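You operate a simulated robot arm through the tools that you are given. There is no shell and no other tool. Be economical: measure what you need, move in short steps, check, and stop when the job is done.

Carry out the task below with a simulated robot arm. There is one attempt and no reset: what you move stays moved.

TASK
Put the steel cap from the low round table and the black pad from the low round table in the grey tray.

It is judged by the outcome, as a careful person would: the job done as asked, and still so three seconds after it is handed in. It fails if anything else is knocked over, pushed out of place, dropped, spilled or broken.

THE ROBOT
A 6-joint arm with a two-finger parallel gripper, fixed in place. Base frame: the origin is at the foot of the arm, x ahead of it, y to its left, z up; the work surface is at about z = 0. Lengths are in m, angles in degrees, forces in N, time in s.
With the tool pointing down near the work surface it reaches from about 0.14 to 0.58 m from the base axis. Its first joint turns from -66.0 to 66.0 degrees. Payload 2.1 kg.
Tool frame: the origin (TCP) lies between the finger pads and is the grasp point; the fingertips stand 0.03 m ahead of it; z points along the fingers, y is the line along which they close. The gripper opens to 0.094 m. The fingers are 0.028 m wide and 0.01 m thick; the gripper's body (0.05 by 0.096 m) begins 0.055 m behind the TCP.
Orientation is that of the tool frame in the base frame, as a unit quaternion [w, x, y, z]. With the fingers straight down and closing along the base's y, the tool's x points along the base's -x, its y along +y and its z along -z.

THE INTERFACE
- The arm moves only by the tool drive_tool. Its argument "moves" is a list that holds one entry, the list of rows, each a list of 7 numbers: the turn, a rotation vector about the tool's x, y, z in units of 5 degrees (1.0 is 5 degrees), then the shift along the tool's x, y, z in units of 25 mm (1.0 is 25 mm), then the opening, from 0 (shut) to 1 (fully open). In form: [[[ax, ay, az, x, y, z, hand], ...]]. A call has 1 to 12 rows; each row shifts and turns the commanded pose from where the row before left it, along the tool's axes as they then stand. A call with a number of a shift or a turn outside -1 to 1 is refused whole. A row lasts 0.2 s, in which the tool goes at most 0.05 m and 8.6 degrees; a call with a longer step from one row to the next is refused whole, and so is a gripper value outside its range. A pose out of reach is approached as far as the arm can. The call stops where the force on the tool passes 40 N (or 10 N more than at its start, if that is more) or the arm is blocked; 0.2 s more then pass. The fingers move at their own pace (about 0.072 m/s each) and stop on an object; they squeeze with about 34 N. The grip force told is the motor's: it shows also when the fingers shut on nothing. Time passes only in rows, and 0.2 s behind the last, so rows that do not move let the fingers close. It gives the time, the measured TCP pose, the force on the tool (base axes), the opening and the grip force at its end, in the units of the frame above (readings bear some noise).
- Cameras (640 x 400 px; columns grow to the right, rows downward): "scene" is fixed at [0.063, -0.3724, 0.4998]; the picture's right is [0.74, -0.68, 0.00], its down [-0.29, -0.32, -0.90] and it looks along [0.61, 0.66, -0.43] (base axes); focal length 374 px, centre (320, 200). "wrist" rides on the gripper at [-0.037, 0, -0.058] in the tool frame; the picture's right is [0.00, -1.00, 0.00], its down [0.97, 0.00, -0.24] and it looks along [0.24, 0.00, 0.97] (tool axes); focal length 218 px, centre (320, 200).
- capture(camera): a new picture of that camera. No time passes.
- point_at(camera, pixels): for up to 12 pixels [column, row] of the newest picture of that camera ("zoom" is the newest enlarged one), the place [x, y, z] in the base frame of the surface seen there, good to about 0.002 m. No time passes.
- inspect(camera, box): a new picture of the part [left, top, right, bottom] of that camera's present view, enlarged. No time passes.
- finish_job(): hands the job in; it is judged then, once.

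Work in short steps. Measure before you move; look again where a grasp or a placing could have gone wrong, and mend it. You have 60 turns and 26 pictures in all, the two below and enlarged ones among them. Open the gripper and draw the arm clear of the work before you hand the job in, unless the task says otherwise; then end with one line.

The tools are called by a JSON object that holds its "fn" and its "kwargs". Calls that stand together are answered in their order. drive_tool: Moves the arm, as the interface text tells. Its arguments: {"type":"object","properties":{"moves":{"type":"array","items":{"type":"array","items":{"type":"array","items":{"type":"number"}}}}},"required":["moves"]} The other tools are called the same way: capture (camera) takes a picture; point_at (camera, pixels) gives the place of the surface under pixels of a picture; inspect (camera, box) takes an enlarged picture of a part of a camera's view; finish_job () hands the job in.

At the start:

```text
t: 0.0
position: [0.2915, 0.1819, 0.2899]
tool_rot: [0.0, 0.0, 1.0, 0.0]
force: [0.1, -0.1, -0.1]
opening: 0.0938
gripper_force: 0.0
```

scene: 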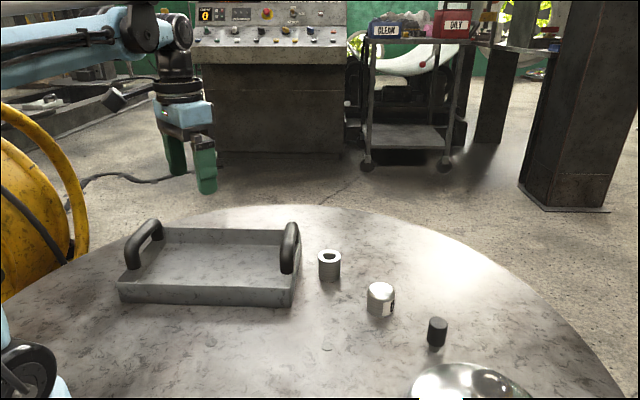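
wrist: 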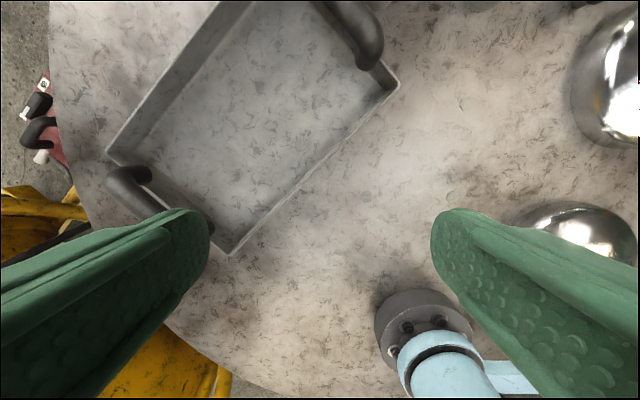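

The scene shows a tray, a hollow cylinder at (329,265), a shiny cap at (380,298), a black piece at (437,332) and a bowl. I'll enlarge and measure.

{"fn": "inspect", "kwargs": {"camera": "scene", "box": [300, 230, 540, 400]}}

{"fn": "point_at", "kwargs": {"camera": "scene", "pixels": [[329, 256], [329, 280], [380, 287], [380, 313], [437, 322], [437, 345], [220, 265], [160, 280], [270, 280], [265, 245], [290, 230], [465, 380]]}}

```text
2.35 times, centred on (420, 315) of scene
```

zoom: 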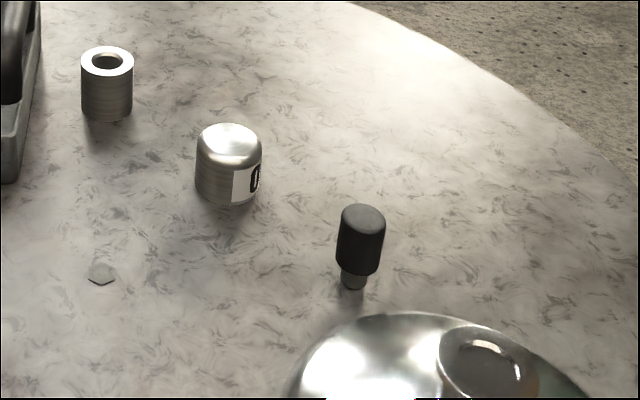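

```text
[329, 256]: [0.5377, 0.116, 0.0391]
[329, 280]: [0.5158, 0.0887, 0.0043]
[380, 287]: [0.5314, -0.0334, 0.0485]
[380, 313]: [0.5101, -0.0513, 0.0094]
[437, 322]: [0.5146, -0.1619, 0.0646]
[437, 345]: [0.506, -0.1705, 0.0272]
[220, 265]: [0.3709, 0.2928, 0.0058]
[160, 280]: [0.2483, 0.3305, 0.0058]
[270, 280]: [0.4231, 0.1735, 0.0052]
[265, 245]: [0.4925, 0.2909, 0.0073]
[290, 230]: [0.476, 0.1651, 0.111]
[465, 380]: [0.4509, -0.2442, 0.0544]
```

I'll measure the three pieces more exactly on the enlarged picture.

{"fn": "point_at", "kwargs": {"camera": "zoom", "pixels": [[341, 213], [384, 217], [362, 208], [360, 228], [337, 262], [378, 268], [352, 285], [342, 280], [366, 280], [198, 150], [262, 155], [230, 130]]}}

{"fn": "inspect", "kwargs": {"camera": "scene", "box": [410, 305, 470, 355]}}

```text
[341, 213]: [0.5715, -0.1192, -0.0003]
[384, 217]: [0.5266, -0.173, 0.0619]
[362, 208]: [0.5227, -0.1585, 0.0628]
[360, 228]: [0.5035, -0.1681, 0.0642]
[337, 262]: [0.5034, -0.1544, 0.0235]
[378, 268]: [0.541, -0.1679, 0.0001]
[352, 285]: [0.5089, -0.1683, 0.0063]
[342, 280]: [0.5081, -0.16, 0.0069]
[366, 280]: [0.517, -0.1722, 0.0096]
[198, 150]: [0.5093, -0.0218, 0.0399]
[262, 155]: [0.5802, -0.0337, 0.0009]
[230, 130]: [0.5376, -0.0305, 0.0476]
```

```text
8.00 times, centred on (440, 330) of scene
```

zoom: 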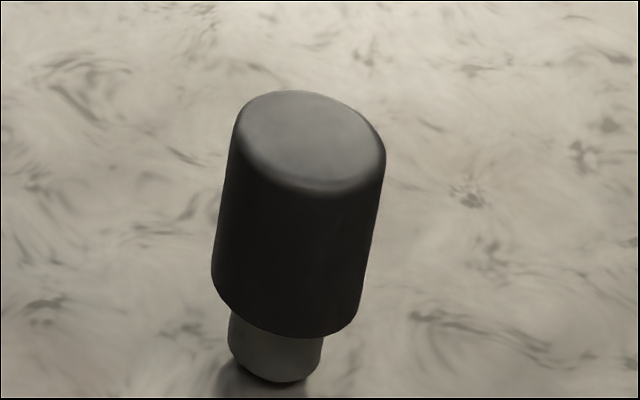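

The black pad is near (0.514, -0.166), top 0.064, and the cap near (0.522, -0.04), top 0.048. Now I move high over the objects to see them with the wrist camera.

{"fn": "drive_tool", "kwargs": {"moves": [[[0, 0, 0, -0.64, -0.97, 0, 1], [0, 0, 0, -0.64, -0.97, 0, 1], [0, 0, 0, -0.64, -0.97, 0, 1], [0, 0, 0, -0.64, -0.97, 0, 1], [0, 0, 0, -0.64, -0.97, 0, 1], [0, 0, 0, -0.64, -0.97, 0, 1], [0, 0, 0, -0.64, -0.97, 0, 1], [0, 0, 0, -0.64, -0.97, 0, 1], [0, 0, 0, -0.64, -0.97, 0, 1], [0, 0, 0, -0.64, -0.97, 0, 1], [0, 0, 0, 0, 0, 0, 1]]]}}

{"fn": "capture", "kwargs": {"camera": "wrist"}}

```text
t: 2.4
position: [0.4519, -0.0612, 0.2905]
tool_rot: [-0.001, -0.001, 1.0, 0.0]
force: [-0.5, 0.0, 0.5]
opening: 0.0939
gripper_force: 0.1
```

```text
21 pictures are left
```

wrist: 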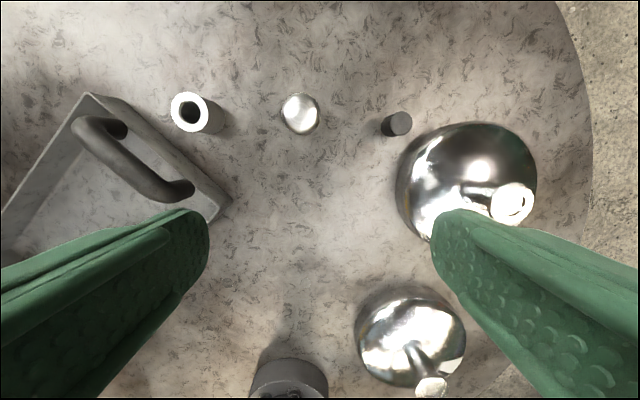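

From above: cap (300,113), pad (398,123), bowl edge close at (405,150). I measure these and the gap.

{"fn": "point_at", "kwargs": {"camera": "wrist", "pixels": [[300, 111], [284, 111], [318, 111], [399, 122], [389, 122], [411, 122], [410, 145], [430, 130], [480, 125], [398, 185], [465, 160], [380, 128]]}}

{"fn": "inspect", "kwargs": {"camera": "wrist", "box": [270, 70, 470, 195]}}

```text
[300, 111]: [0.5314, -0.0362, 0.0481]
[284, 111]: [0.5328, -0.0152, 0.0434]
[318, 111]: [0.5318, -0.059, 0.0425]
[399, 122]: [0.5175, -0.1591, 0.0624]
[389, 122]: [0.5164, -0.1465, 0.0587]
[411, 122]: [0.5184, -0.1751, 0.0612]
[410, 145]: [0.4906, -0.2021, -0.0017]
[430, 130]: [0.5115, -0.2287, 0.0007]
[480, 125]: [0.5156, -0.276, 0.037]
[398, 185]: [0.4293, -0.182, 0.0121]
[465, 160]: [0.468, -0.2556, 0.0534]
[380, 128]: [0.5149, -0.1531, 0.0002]
```

```text
3.20 times, centred on (370, 132) of wrist
```

zoom: 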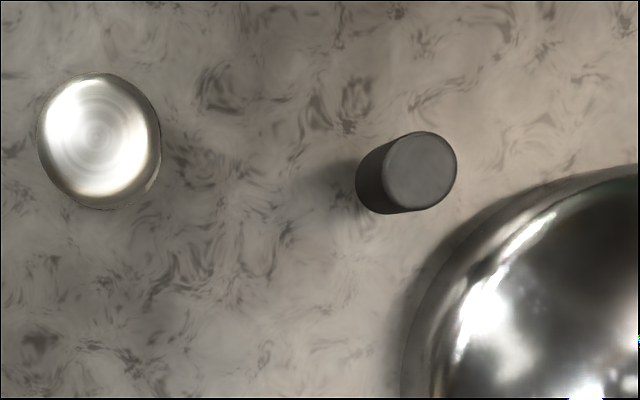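

Gap to the bowl is roughly 38 mm, so the pad will need a partly open gripper. I refine the centres of cap and pad from rim points, and the tray extents from the scene.

{"fn": "point_at", "kwargs": {"camera": "zoom", "pixels": [[97, 80], [97, 190], [45, 135], [153, 135], [420, 135], [420, 203], [388, 170], [453, 170], [97, 135], [420, 170]]}}

{"fn": "point_at", "kwargs": {"camera": "scene", "pixels": [[119, 284], [293, 290], [163, 228], [282, 232], [130, 285], [285, 288], [165, 245], [275, 250], [152, 225], [290, 226], [137, 262], [287, 268]]}}

```text
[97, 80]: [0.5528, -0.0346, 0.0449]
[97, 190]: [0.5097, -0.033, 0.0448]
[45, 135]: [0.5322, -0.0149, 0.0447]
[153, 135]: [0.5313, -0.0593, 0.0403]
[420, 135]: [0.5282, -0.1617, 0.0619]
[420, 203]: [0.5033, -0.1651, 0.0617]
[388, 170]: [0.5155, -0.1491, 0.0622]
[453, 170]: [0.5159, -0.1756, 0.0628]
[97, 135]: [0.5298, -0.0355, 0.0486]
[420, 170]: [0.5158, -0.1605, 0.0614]
```

```text
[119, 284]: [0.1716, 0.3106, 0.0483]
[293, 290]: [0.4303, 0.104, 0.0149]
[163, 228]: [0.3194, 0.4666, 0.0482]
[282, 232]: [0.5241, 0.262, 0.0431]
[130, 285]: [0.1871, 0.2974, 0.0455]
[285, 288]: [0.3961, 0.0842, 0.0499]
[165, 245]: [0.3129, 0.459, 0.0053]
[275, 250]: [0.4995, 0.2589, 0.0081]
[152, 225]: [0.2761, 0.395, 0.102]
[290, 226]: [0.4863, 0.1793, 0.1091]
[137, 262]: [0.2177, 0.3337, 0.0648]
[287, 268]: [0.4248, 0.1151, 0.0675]
```

Cap centre (0.531, -0.036), r 0.0225; tray centre about (0.355, 0.28), floor at 0.006. I go over the cap and down to z≈0.12 first.

{"fn": "drive_tool", "kwargs": {"moves": [[[0, 0, 0, -0.79, 0.25, 0, 1], [0, 0, 0, -0.79, 0.25, 0, 1], [0, 0, 0, -0.79, 0.25, 0, 1], [0, 0, 0, -0.79, 0.25, 0.8, 1], [0, 0, 0, 0, 0, 1, 1], [0, 0, 0, 0, 0, 1, 1], [0, 0, 0, 0, 0, 1, 1], [0, 0, 0, 0, 0, 1, 1], [0, 0, 0, 0, 0, 1, 1], [0, 0, 0, 0, 0, 1, 1], [0, 0, 0, 0, 0, 0, 1]]]}}

{"fn": "capture", "kwargs": {"camera": "wrist"}}

```text
t: 4.8
position: [0.5261, -0.0347, 0.1176]
tool_rot: [0.0, -0.001, 1.0, 0.0]
force: [-0.1, 0.6, -0.3]
opening: 0.0939
gripper_force: 0.0
out of reach, approached as far as the arm can: row 4
```

```text
19 pictures are left
```

wrist: 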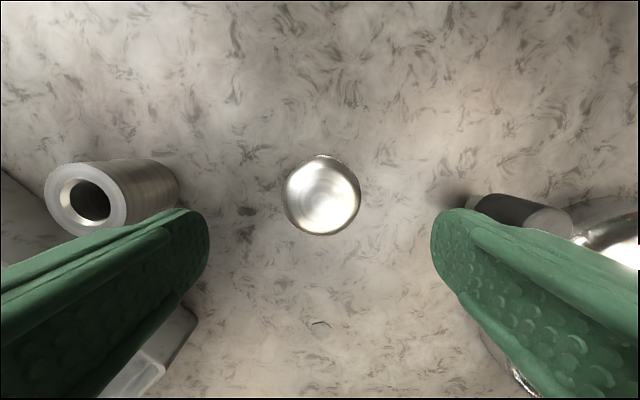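

Cap is centred between the fingers. Descend to z≈0.036, correcting x by 5 mm, and close.

{"fn": "drive_tool", "kwargs": {"moves": [[[0, 0, 0, -0.2, -0.04, 0.8, 1], [0, 0, 0, 0, 0, 0.8, 1], [0, 0, 0, 0, 0, 0.8, 1], [0, 0, 0, 0, 0, 0.8, 1], [0, 0, 0, 0, 0, 0, 1], [0, 0, 0, 0, 0, 0, 0], [0, 0, 0, 0, 0, 0, 0], [0, 0, 0, 0, 0, 0, 0], [0, 0, 0, 0, 0, 0, 0]]]}}

```text
t: 6.8
position: [0.5332, -0.0362, 0.0375]
tool_rot: [-0.001, -0.001, 1.0, 0.0]
force: [0.3, -0.8, -1.1]
opening: 0.0515
gripper_force: 33.9
```

The fingers hold something 0.05 wide with 34 N. Lift 0.15 m and look.

{"fn": "drive_tool", "kwargs": {"moves": [[[0, 0, 0, 0, 0, -0.5, 0], [0, 0, 0, 0, 0, -0.8, 0], [0, 0, 0, 0.2, 0, -0.9, 0], [0, 0, 0, 0.4, 0, -0.9, 0], [0, 0, 0, 0.4, 0, -0.9, 0], [0, 0, 0, 0.4, 0, -0.9, 0], [0, 0, 0, 0.4, 0, -0.9, 0], [0, 0, 0, 0, 0, 0, 0]]]}}

{"fn": "capture", "kwargs": {"camera": "scene"}}

```text
t: 8.6
position: [0.4871, -0.0355, 0.1834]
tool_rot: [-0.001, -0.001, 1.0, 0.001]
force: [0.3, 0.1, 0.5]
opening: 0.0
gripper_force: 33.0
```

```text
18 pictures are left
```

scene: 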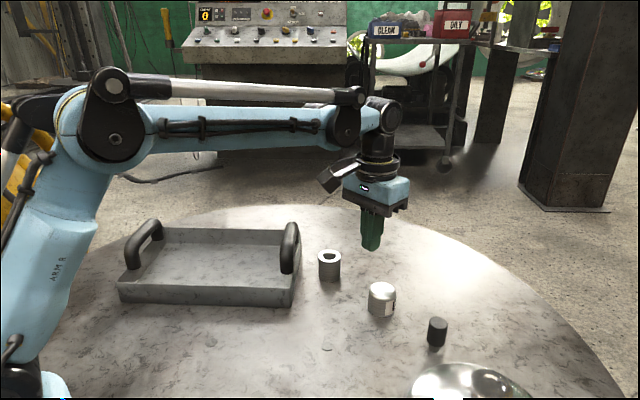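

The cap slipped out; it still stands, at (382,298). I examine its shape and new position.

{"fn": "inspect", "kwargs": {"camera": "scene", "box": [350, 270, 414, 325]}}

{"fn": "capture", "kwargs": {"camera": "wrist"}}

```text
7.27 times, centred on (382, 298) of scene
```

zoom: 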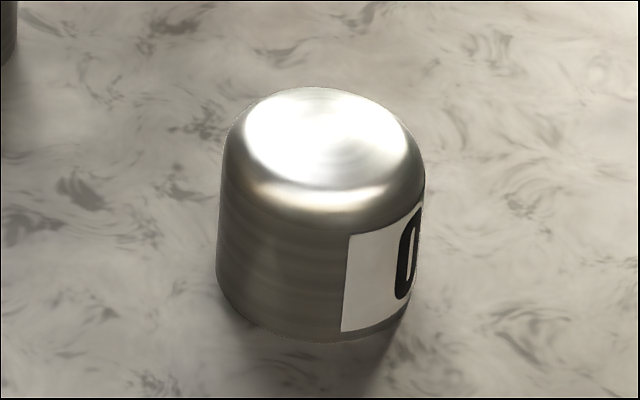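

```text
16 pictures are left
```

wrist: 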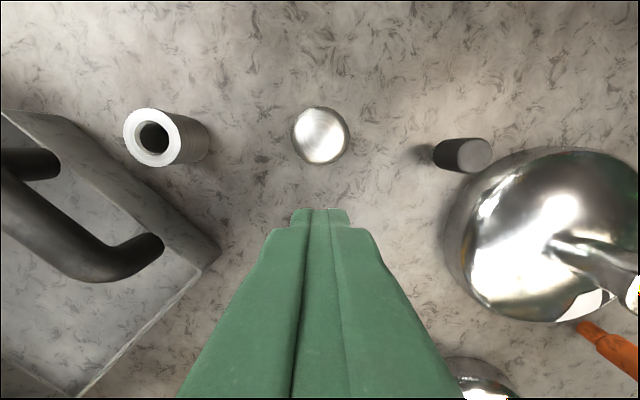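

The cap has a heavily rounded top edge, so I gripped too near its shoulder. Measure its new position for a lower grip.

{"fn": "point_at", "kwargs": {"camera": "wrist", "pixels": [[321, 133], [321, 110], [321, 155], [297, 133], [345, 133], [460, 155]]}}

{"fn": "point_at", "kwargs": {"camera": "zoom", "pixels": [[320, 135], [222, 160], [421, 190], [218, 270], [300, 335], [410, 300], [420, 240], [345, 280], [320, 200], [310, 240]]}}

```text
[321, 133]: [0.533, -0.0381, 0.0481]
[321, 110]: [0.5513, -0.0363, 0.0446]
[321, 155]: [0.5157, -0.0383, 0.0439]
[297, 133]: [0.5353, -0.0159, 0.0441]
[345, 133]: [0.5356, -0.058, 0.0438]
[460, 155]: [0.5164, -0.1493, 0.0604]
```

```text
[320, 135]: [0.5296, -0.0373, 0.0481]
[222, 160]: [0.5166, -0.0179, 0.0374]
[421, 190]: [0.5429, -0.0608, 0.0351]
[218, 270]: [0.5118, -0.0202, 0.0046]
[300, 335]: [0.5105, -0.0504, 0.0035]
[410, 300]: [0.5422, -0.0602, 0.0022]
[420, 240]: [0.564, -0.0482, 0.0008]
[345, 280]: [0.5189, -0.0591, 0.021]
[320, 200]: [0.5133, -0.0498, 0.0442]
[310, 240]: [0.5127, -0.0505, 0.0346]
```

Cap axis is at about (0.534, -0.037), 0.051 wide, straight up to 0.036. I'll regrip at z≈0.033, pausing to squeeze, then lift only 15 mm slowly.

{"fn": "drive_tool", "kwargs": {"moves": [[[0, 0, 0, -0.94, -0.06, 0, 1], [0, 0, 0, -0.94, 0, 0, 1], [0, 0, 0, 0, 0, 0, 1], [0, 0, 0, 0, 0, 1, 1], [0, 0, 0, 0, 0, 1, 1], [0, 0, 0, 0, 0, 1, 1], [0, 0, 0, 0, 0, 1, 1], [0, 0, 0, 0, 0, 1, 1], [0, 0, 0, 0, 0, 0.6, 1], [0, 0, 0, 0, 0, 0.3, 1], [0, 0, 0, 0, 0, 0, 1]]]}}

{"fn": "drive_tool", "kwargs": {"moves": [[[0, 0, 0, 0, 0, 0, 0], [0, 0, 0, 0, 0, 0, 0], [0, 0, 0, 0, 0, 0, 0], [0, 0, 0, 0, 0, 0, 0], [0, 0, 0, 0, 0, 0, 0], [0, 0, 0, 0, 0, 0, 0], [0, 0, 0, 0, 0, -0.15, 0], [0, 0, 0, 0, 0, -0.15, 0], [0, 0, 0, 0, 0, -0.15, 0], [0, 0, 0, 0, 0, -0.15, 0]]]}}

{"fn": "capture", "kwargs": {"camera": "scene"}}

```text
t: 11.0
position: [0.5324, -0.0381, 0.0362]
tool_rot: [0.0, -0.001, 1.0, 0.0]
force: [-0.6, -0.3, 0.6]
opening: 0.0941
gripper_force: 0.0
```

```text
t: 13.2
position: [0.5339, -0.037, 0.0514]
tool_rot: [0.001, -0.001, 1.0, 0.0]
force: [-0.8, -0.4, -1.4]
opening: 0.0509
gripper_force: 34.4
```

```text
15 pictures are left
```

scene: 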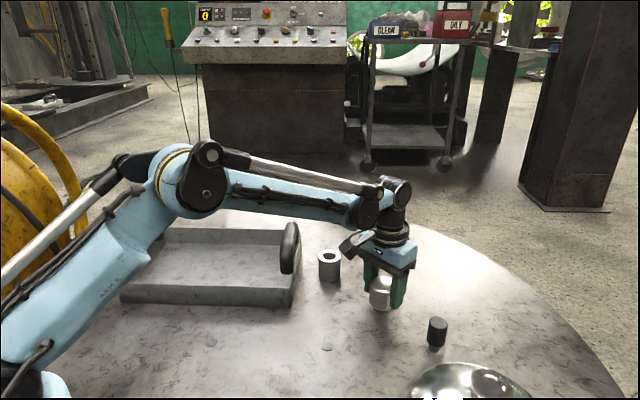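

{"fn": "inspect", "kwargs": {"camera": "scene", "box": [345, 255, 425, 325]}}

```text
5.71 times, centred on (385, 290) of scene
```

zoom: 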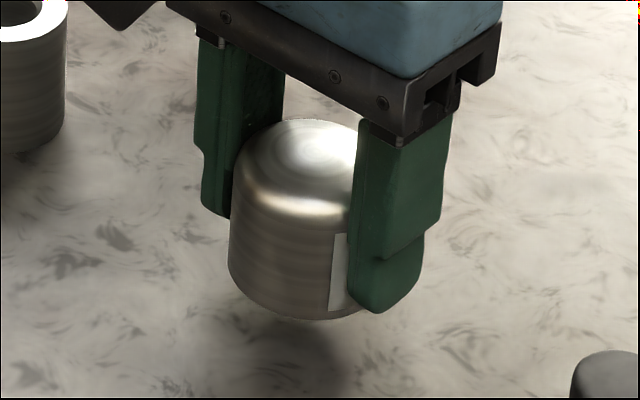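

Check whether it has actually risen with the fingers.

{"fn": "point_at", "kwargs": {"camera": "zoom", "pixels": [[300, 150], [285, 305], [290, 215], [285, 314], [375, 300]]}}

```text
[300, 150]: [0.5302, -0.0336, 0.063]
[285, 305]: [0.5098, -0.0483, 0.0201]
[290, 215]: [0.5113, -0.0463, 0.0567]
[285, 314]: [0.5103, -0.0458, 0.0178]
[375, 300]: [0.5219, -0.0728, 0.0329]
```

It rose the full 15 mm, no slip: gentle motion works. Continue lifting slowly with gentle ramps.

{"fn": "drive_tool", "kwargs": {"moves": [[[0, 0, 0, 0, 0, -0.1, 0], [0, 0, 0, 0, 0, -0.2, 0], [0, 0, 0, 0, 0, -0.25, 0], [0, 0, 0, 0, 0, -0.25, 0], [0, 0, 0, 0, 0, -0.25, 0], [0, 0, 0, 0, 0, -0.25, 0], [0, 0, 0, 0, 0, -0.25, 0], [0, 0, 0, 0, 0, -0.25, 0], [0, 0, 0, 0, 0, -0.25, 0], [0, 0, 0, 0, 0, -0.25, 0], [0, 0, 0, 0, 0, -0.2, 0], [0, 0, 0, 0, 0, -0.1, 0]]]}}

{"fn": "inspect", "kwargs": {"camera": "scene", "box": [340, 210, 430, 325]}}

```text
t: 15.8
position: [0.5334, -0.0375, 0.1159]
tool_rot: [-0.001, -0.001, 1.0, 0.0]
force: [-0.3, -0.1, -1.6]
opening: 0.0509
gripper_force: 34.1
```

```text
3.48 times, centred on (385, 268) of scene
```

zoom: 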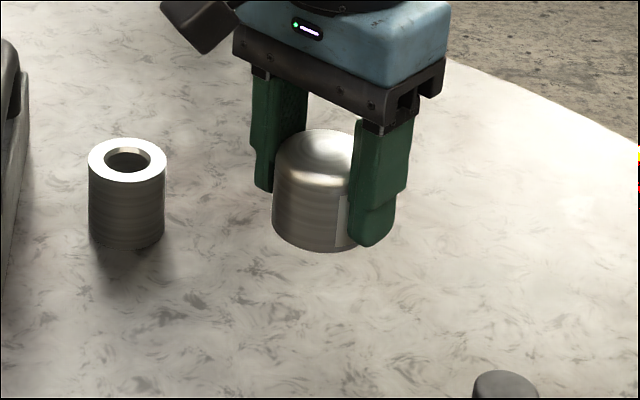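

Cap still held the same way. I continue up to z≈0.17 and go over diagonally towards the tray interior at (0.374, 0.258).

{"fn": "drive_tool", "kwargs": {"moves": [[[0, 0, 0, 0, 0, -0.1, 0], [0, 0, 0, 0.05, 0.1, -0.2, 0], [0, 0, 0, 0.1, 0.2, -0.25, 0], [0, 0, 0, 0.2, 0.35, -0.25, 0], [0, 0, 0, 0.27, 0.5, -0.25, 0], [0, 0, 0, 0.27, 0.5, -0.25, 0], [0, 0, 0, 0.27, 0.5, -0.25, 0], [0, 0, 0, 0.27, 0.5, -0.25, 0], [0, 0, 0, 0.27, 0.5, -0.25, 0], [0, 0, 0, 0.27, 0.5, -0.1, 0], [0, 0, 0, 0.2, 0.3, 0, 0], [0, 0, 0, 0.1, 0.15, 0, 0]]]}}

{"fn": "inspect", "kwargs": {"camera": "scene", "box": [80, 100, 420, 320]}}

```text
t: 18.4
position: [0.4771, 0.0661, 0.1689]
tool_rot: [0.0, -0.001, 1.0, 0.0]
force: [-0.5, 0.9, -1.7]
opening: 0.0509
gripper_force: 33.6
```

```text
1.82 times, centred on (250, 210) of scene
```

zoom: 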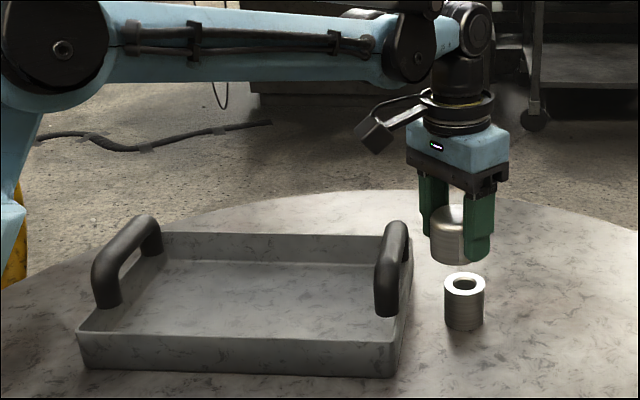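

Hold is good, cap bottom ≈0.13. Continue to (0.374, 0.258).

{"fn": "drive_tool", "kwargs": {"moves": [[[0, 0, 0, 0.1, 0.2, 0, 0], [0, 0, 0, 0.2, 0.4, 0, 0], [0, 0, 0, 0.3, 0.55, 0, 0], [0, 0, 0, 0.4, 0.75, 0, 0], [0, 0, 0, 0.45, 0.85, 0, 0], [0, 0, 0, 0.5, 0.9, 0, 0], [0, 0, 0, 0.5, 0.9, 0, 0], [0, 0, 0, 0.5, 0.9, 0, 0], [0, 0, 0, 0.4, 0.8, 0, 0], [0, 0, 0, 0.35, 0.65, 0, 0], [0, 0, 0, 0.25, 0.5, 0, 0], [0, 0, 0, 0.15, 0.3, 0, 0]]]}}

{"fn": "capture", "kwargs": {"camera": "wrist"}}

{"fn": "capture", "kwargs": {"camera": "scene"}}

```text
t: 21.0
position: [0.3737, 0.2587, 0.1683]
tool_rot: [0.0, 0.0, 1.0, 0.0]
force: [0.1, 0.5, -2.3]
opening: 0.0507
gripper_force: 34.3
```

```text
11 pictures are left
```

wrist: 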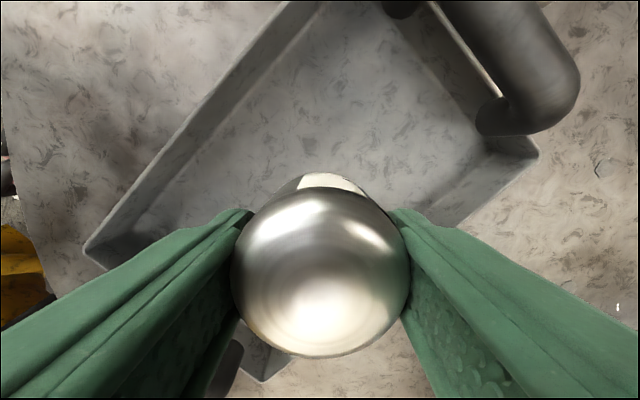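

```text
10 pictures are left
```

scene: 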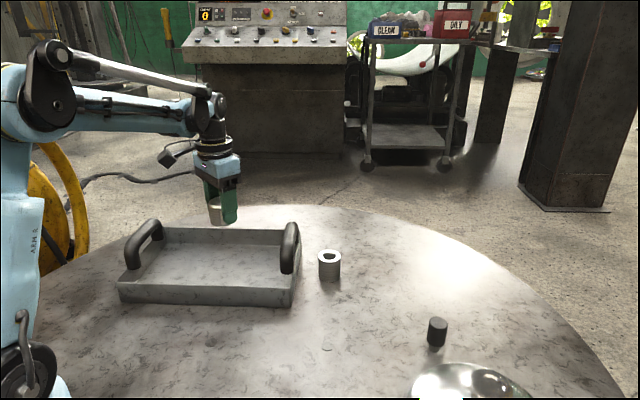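

Check the tray corners against my position using the wrist view.

{"fn": "point_at", "kwargs": {"camera": "wrist", "pixels": [[88, 248], [537, 155], [262, 380], [310, 5], [485, 130], [310, 120], [180, 200], [250, 190]]}}

```text
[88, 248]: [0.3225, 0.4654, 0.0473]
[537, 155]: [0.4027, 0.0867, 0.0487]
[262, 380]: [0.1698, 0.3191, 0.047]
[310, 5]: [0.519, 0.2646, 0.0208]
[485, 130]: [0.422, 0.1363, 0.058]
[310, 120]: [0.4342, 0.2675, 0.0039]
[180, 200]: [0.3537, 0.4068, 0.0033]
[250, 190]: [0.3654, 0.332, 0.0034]
```

All good; tray floor 0.004. Descend slowly to z≈0.042 (cap base about at the floor).

{"fn": "drive_tool", "kwargs": {"moves": [[[0, 0, 0, 0, 0, 0.2, 0], [0, 0, 0, 0, 0, 0.4, 0], [0, 0, 0, 0, 0, 0.5, 0], [0, 0, 0, 0, 0, 0.6, 0], [0, 0, 0, 0, 0, 0.6, 0], [0, 0, 0, 0, 0, 0.6, 0], [0, 0, 0, 0, 0, 0.6, 0], [0, 0, 0, 0, 0, 0.5, 0], [0, 0, 0, 0, 0, 0.4, 0], [0, 0, 0, 0, 0, 0.3, 0], [0, 0, 0, 0, 0, 0.2, 0], [0, 0, 0, 0, 0, 0.1, 0]]]}}

```text
t: 23.6
position: [0.3751, 0.2567, 0.0429]
tool_rot: [0.0, -0.001, 1.0, 0.0]
force: [0.4, -0.1, -2.6]
opening: 0.0508
gripper_force: 33.6
```

Ease down 2 mm more, open and raise.

{"fn": "drive_tool", "kwargs": {"moves": [[[0, 0, 0, 0, 0, 0.06, 0], [0, 0, 0, 0, 0, 0, 0], [0, 0, 0, 0, 0, 0, 0.9], [0, 0, 0, 0, 0, 0, 0.9], [0, 0, 0, 0, 0, 0, 0.9], [0, 0, 0, 0, 0, -0.5, 0.9], [0, 0, 0, 0, 0, -1, 0.9], [0, 0, 0, 0, 0, -1, 0.9], [0, 0, 0, 0, 0, -1, 0.9], [0, 0, 0, 0, 0, -1, 0.9], [0, 0, 0, 0, 0, -1, 0.9], [0, 0, 0, 0, 0, 0, 0.9]]]}}

{"fn": "capture", "kwargs": {"camera": "wrist"}}

```text
t: 26.2
position: [0.3739, 0.2564, 0.1801]
tool_rot: [-0.001, -0.001, 1.0, 0.0]
force: [0.1, 0.0, -0.4]
opening: 0.0846
gripper_force: 0.0
```

```text
9 pictures are left
```

wrist: 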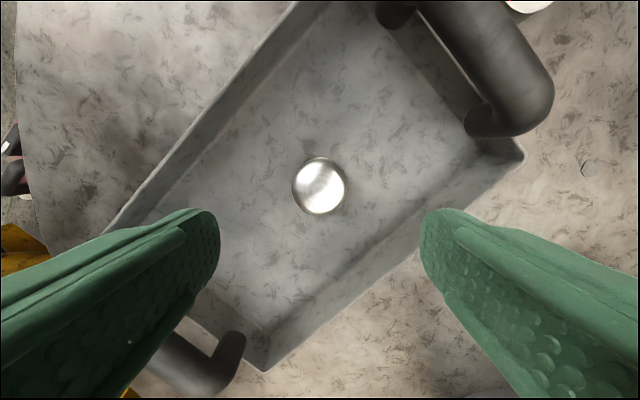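

Cap stands in the tray. Now travel to the pad, with opening about 0.055 to stay clear of the bowl.

{"fn": "drive_tool", "kwargs": {"moves": [[[0, 0, 0, -0.25, -0.8, 0, 0.6], [0, 0, 0, -0.3, -1, 0, 0.6], [0, 0, 0, -0.3, -1, 0, 0.6], [0, 0, 0, -0.3, -1, 0, 0.6], [0, 0, 0, -0.3, -1, 0, 0.6], [0, 0, 0, -0.3, -1, 0, 0.6], [0, 0, 0, -0.3, -1, 0, 0.6], [0, 0, 0, -0.3, -1, 0, 0.6], [0, 0, 0, -0.3, -1, 0, 0.6], [0, 0, 0, -0.3, -1, 0, 0.6], [0, 0, 0, -0.3, -1, 0, 0.6], [0, 0, 0, -0.3, -1, 0, 0.6]]]}}

{"fn": "drive_tool", "kwargs": {"moves": [[[0, 0, 0, -0.4, -1, 0, 0.6], [0, 0, 0, -0.4, -1, 0, 0.6], [0, 0, 0, -0.4, -1, 0, 0.6], [0, 0, 0, -0.4, -1, 0, 0.6], [0, 0, 0, -0.4, -0.9, 0, 0.6], [0, 0, 0, -0.13, 0, 0.5, 0.6], [0, 0, 0, 0, 0, 0.8, 0.6], [0, 0, 0, 0, 0, 0.5, 0.6], [0, 0, 0, 0, 0, 0, 0.6]]]}}

{"fn": "capture", "kwargs": {"camera": "wrist"}}

```text
t: 28.8
position: [0.4633, -0.0365, 0.1797]
tool_rot: [0.0, -0.001, 1.0, 0.0]
force: [-0.2, 0.6, 0.1]
opening: 0.0564
gripper_force: 0.0
```

```text
t: 30.8
position: [0.5181, -0.1592, 0.1339]
tool_rot: [0.0, -0.001, 1.0, 0.0]
force: [-0.3, 0.1, -0.3]
opening: 0.0563
gripper_force: 0.0
```

```text
8 pictures are left
```

wrist: 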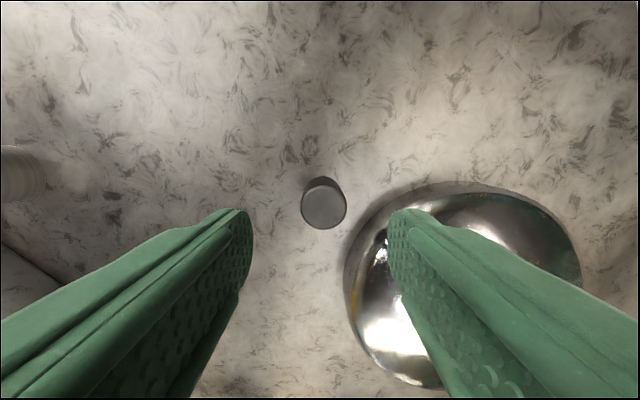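

Measure the pad centre and the bowl's edge nearest the right finger.

{"fn": "point_at", "kwargs": {"camera": "wrist", "pixels": [[324, 207], [304, 207], [345, 207], [375, 212], [362, 228], [400, 195], [430, 188], [350, 255], [368, 235], [400, 203]]}}

```text
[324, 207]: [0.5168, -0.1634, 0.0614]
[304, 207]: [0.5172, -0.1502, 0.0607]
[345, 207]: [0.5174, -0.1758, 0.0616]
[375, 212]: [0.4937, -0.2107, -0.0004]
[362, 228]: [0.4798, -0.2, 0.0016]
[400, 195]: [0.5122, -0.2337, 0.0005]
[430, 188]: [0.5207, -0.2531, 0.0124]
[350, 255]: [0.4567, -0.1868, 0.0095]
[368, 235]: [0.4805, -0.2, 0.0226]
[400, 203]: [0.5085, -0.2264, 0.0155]
```

Pad at (0.517, -0.163); finger clearance to the bowl about 13 mm. Descend to z≈0.043, close, then lift 12 mm slowly.

{"fn": "drive_tool", "kwargs": {"moves": [[[0, 0, 0, 0.04, -0.15, 0.4, 0.6], [0, 0, 0, 0, 0, 0.8, 0.6], [0, 0, 0, 0, 0, 0.8, 0.6], [0, 0, 0, 0, 0, 0.8, 0.6], [0, 0, 0, 0, 0, 0.6, 0.6], [0, 0, 0, 0, 0, 0.2, 0.6], [0, 0, 0, 0, 0, 0, 0.6]]]}}

{"fn": "drive_tool", "kwargs": {"moves": [[[0, 0, 0, 0, 0, 0, 0], [0, 0, 0, 0, 0, 0, 0], [0, 0, 0, 0, 0, 0, 0], [0, 0, 0, 0, 0, 0, 0], [0, 0, 0, 0, 0, 0, 0], [0, 0, 0, 0, 0, -0.1, 0], [0, 0, 0, 0, 0, -0.15, 0], [0, 0, 0, 0, 0, -0.15, 0], [0, 0, 0, 0, 0, -0.1, 0]]]}}

{"fn": "inspect", "kwargs": {"camera": "scene", "box": [390, 280, 490, 370]}}

```text
t: 32.4
position: [0.5155, -0.1634, 0.0448]
tool_rot: [0.001, 0.0, 1.0, 0.0]
force: [0.1, -0.2, 0.7]
opening: 0.0566
gripper_force: 0.0
```

```text
t: 34.4
position: [0.5149, -0.1633, 0.0576]
tool_rot: [0.0, -0.001, 1.0, 0.0]
force: [-0.4, -0.8, -0.2]
opening: 0.0289
gripper_force: 34.3
```

```text
4.44 times, centred on (440, 325) of scene
```

zoom: 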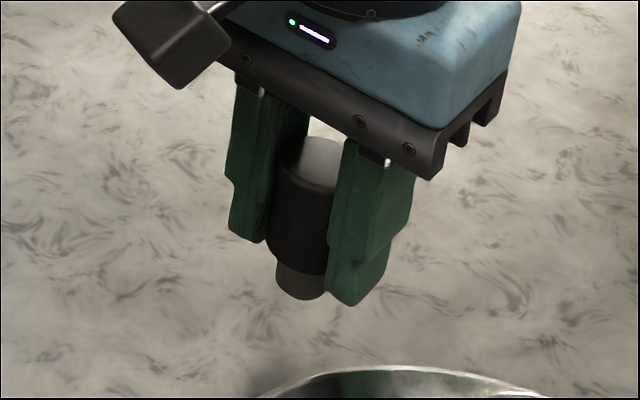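

Pad and its stem are lifted together. Raise to z≈0.18.

{"fn": "drive_tool", "kwargs": {"moves": [[[0, 0, 0, 0, 0, -0.15, 0], [0, 0, 0, 0, 0, -0.3, 0], [0, 0, 0, 0, 0, -0.45, 0], [0, 0, 0, 0, 0, -0.5, 0], [0, 0, 0, 0, 0, -0.5, 0], [0, 0, 0, 0.1, 0.1, -0.5, 0], [0, 0, 0, 0.1, 0.2, -0.5, 0], [0, 0, 0, 0.1, 0.3, -0.5, 0], [0, 0, 0, 0.2, 0.45, -0.5, 0], [0, 0, 0, 0.25, 0.6, -0.5, 0], [0, 0, 0, 0.3, 0.6, -0.4, 0], [0, 0, 0, 0.3, 0.6, -0.1, 0]]]}}

```text
t: 37.0
position: [0.4823, -0.0928, 0.1796]
tool_rot: [-0.001, 0.0, 1.0, 0.0]
force: [0.5, 0.6, -1.8]
opening: 0.0288
gripper_force: 33.8
```

Holding firmly. Travel to (0.325, 0.31) over the tray, at z≈0.18.

{"fn": "drive_tool", "kwargs": {"moves": [[[0, 0, 0, 0.2, 0.5, 0, 0], [0, 0, 0, 0.25, 0.7, 0, 0], [0, 0, 0, 0.3, 0.85, 0, 0], [0, 0, 0, 0.35, 0.9, 0, 0], [0, 0, 0, 0.35, 0.9, 0, 0], [0, 0, 0, 0.35, 0.9, 0, 0], [0, 0, 0, 0.35, 0.9, 0, 0], [0, 0, 0, 0.35, 0.9, 0, 0], [0, 0, 0, 0.35, 0.9, 0, 0], [0, 0, 0, 0.35, 0.9, 0, 0], [0, 0, 0, 0.35, 0.9, 0, 0], [0, 0, 0, 0.35, 0.9, 0, 0]]]}}

{"fn": "drive_tool", "kwargs": {"moves": [[[0, 0, 0, 0.36, 0.9, 0, 0], [0, 0, 0, 0.36, 0.9, 0, 0], [0, 0, 0, 0.36, 0.9, 0, 0], [0, 0, 0, 0.36, 0.9, 0, 0], [0, 0, 0, 0.32, 0.8, 0, 0], [0, 0, 0, 0.24, 0.6, 0, 0], [0, 0, 0, 0.18, 0.45, 0, 0], [0, 0, 0, 0.12, 0.3, 0, 0], [0, 0, 0, 0.08, 0.2, 0, 0], [0, 0, 0, 0, 0, 0, 0]]]}}

{"fn": "inspect", "kwargs": {"camera": "scene", "box": [90, 150, 330, 310]}}

```text
t: 39.6
position: [0.3835, 0.1602, 0.18]
tool_rot: [0.0, 0.0, 1.0, 0.0]
force: [-0.4, 0.5, -1.6]
opening: 0.0287
gripper_force: 34.2
```

```text
t: 41.8
position: [0.3243, 0.31, 0.1794]
tool_rot: [0.0, -0.001, 1.0, 0.0]
force: [1.2, -0.4, -1.6]
opening: 0.0289
gripper_force: 33.9
```

```text
2.50 times, centred on (210, 230) of scene
```

zoom: 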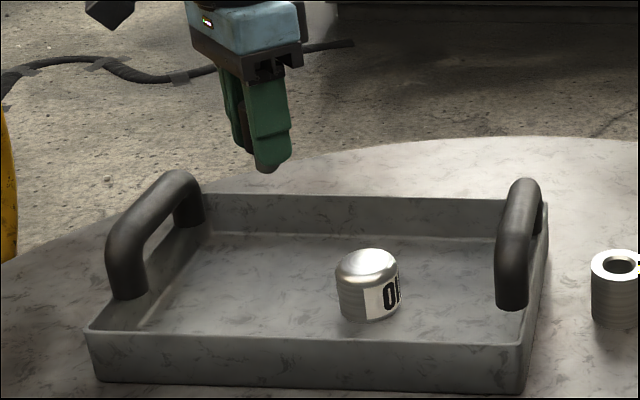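

Cap stands well inside. Lower the pad to z≈0.05.

{"fn": "drive_tool", "kwargs": {"moves": [[[0, 0, 0, 0, 0, 0.2, 0], [0, 0, 0, 0, 0, 0.4, 0], [0, 0, 0, 0, 0, 0.6, 0], [0, 0, 0, 0, 0, 0.7, 0], [0, 0, 0, 0, 0, 0.7, 0], [0, 0, 0, 0, 0, 0.7, 0], [0, 0, 0, 0, 0, 0.6, 0], [0, 0, 0, 0, 0, 0.5, 0], [0, 0, 0, 0, 0, 0.35, 0], [0, 0, 0, 0, 0, 0.25, 0], [0, 0, 0, 0, 0, 0.15, 0], [0, 0, 0, 0, 0, 0, 0]]]}}

{"fn": "inspect", "kwargs": {"camera": "scene", "box": [90, 150, 330, 310]}}

```text
t: 44.4
position: [0.3237, 0.3096, 0.0502]
tool_rot: [-0.001, -0.001, 1.0, 0.0]
force: [0.6, 0.1, 0.1]
opening: 0.0289
gripper_force: 34.0
```

```text
2.50 times, centred on (210, 230) of scene
```

zoom: 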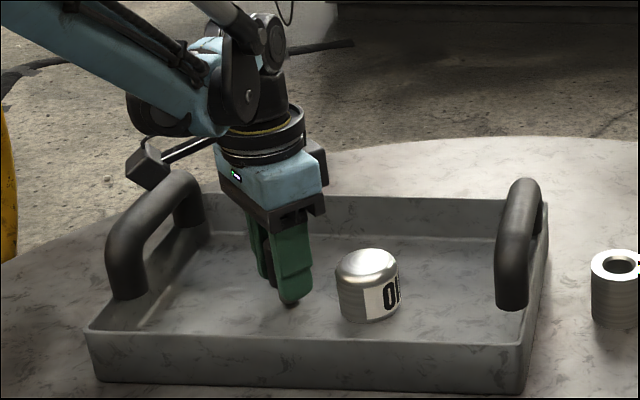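

The load has left the gripper (force z ≈ 0), so the stem rests on the floor. Open to 0.6 and rise straight up.

{"fn": "drive_tool", "kwargs": {"moves": [[[0, 0, 0, 0, 0, 0, 0.45], [0, 0, 0, 0, 0, 0, 0.6], [0, 0, 0, 0, 0, 0, 0.6], [0, 0, 0, 0, 0, 0, 0.6], [0, 0, 0, 0, 0, -0.4, 0.6], [0, 0, 0, 0, 0, -0.8, 0.6], [0, 0, 0, 0, 0, -1, 0.6], [0, 0, 0, 0, 0, -1, 0.6], [0, 0, 0, 0, 0, -1, 0.6], [0, 0, 0, 0, 0, -1, 0.6], [0, 0, 0, 0, 0, -1, 0.6], [0, 0, 0, 0, 0, -1, 0.6]]]}}

{"fn": "capture", "kwargs": {"camera": "scene"}}

```text
t: 47.0
position: [0.3253, 0.309, 0.2309]
tool_rot: [-0.001, 0.0, 1.0, 0.0]
force: [0.1, -0.3, -0.3]
opening: 0.0563
gripper_force: 0.0
```

```text
4 pictures are left
```

scene: 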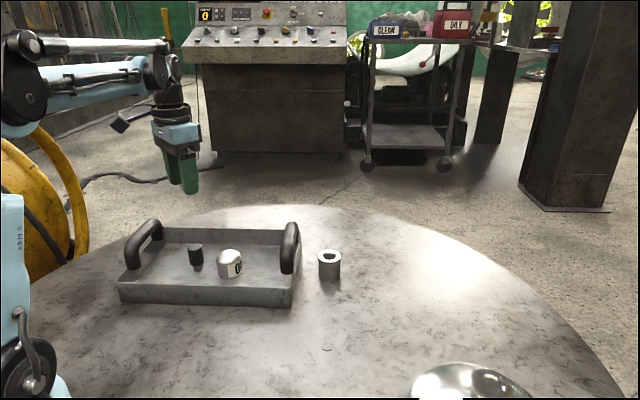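

Both pieces stand in the tray at (196,257) and (230,263), the other things are unmoved, and the gripper is open and clear above. I open it fully and draw the arm a little further off.

{"fn": "drive_tool", "kwargs": {"moves": [[[0, 0, 0, 0.3, -0.8, -0.5, 1], [0, 0, 0, 0.3, -1, -0.5, 1], [0, 0, 0, 0.3, -1, -0.5, 1], [0, 0, 0, 0.3, -1, -0.5, 1], [0, 0, 0, 0, -1, 0, 1], [0, 0, 0, 0, -0.5, 0, 1], [0, 0, 0, 0, 0, 0, 1]]]}}

{"fn": "inspect", "kwargs": {"camera": "scene", "box": [90, 150, 360, 330]}}

```text
t: 48.6
position: [0.2939, 0.1761, 0.2804]
tool_rot: [0.0, -0.001, 1.0, 0.0]
force: [0.0, 0.7, 0.8]
opening: 0.094
gripper_force: 0.1
```

```text
2.22 times, centred on (225, 240) of scene
```

zoom: 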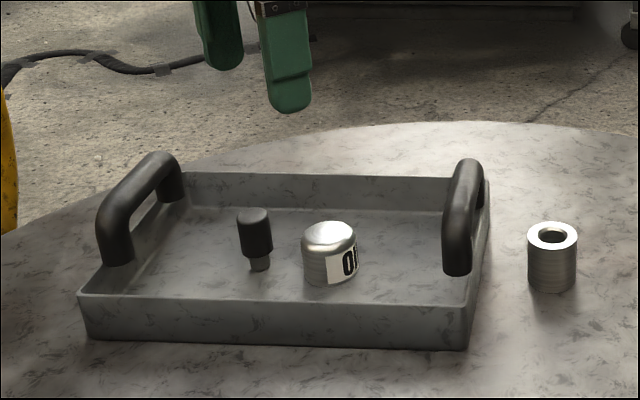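

Both are upright in the tray and stable; I hand the job in.

{"fn": "finish_job", "kwargs": {}}

```text
The job is handed in.
```

The steel cap and the black pad are both standing upright in the grey tray. The cap slipped from the grip on the first lift but stayed upright, and nothing else was moved.
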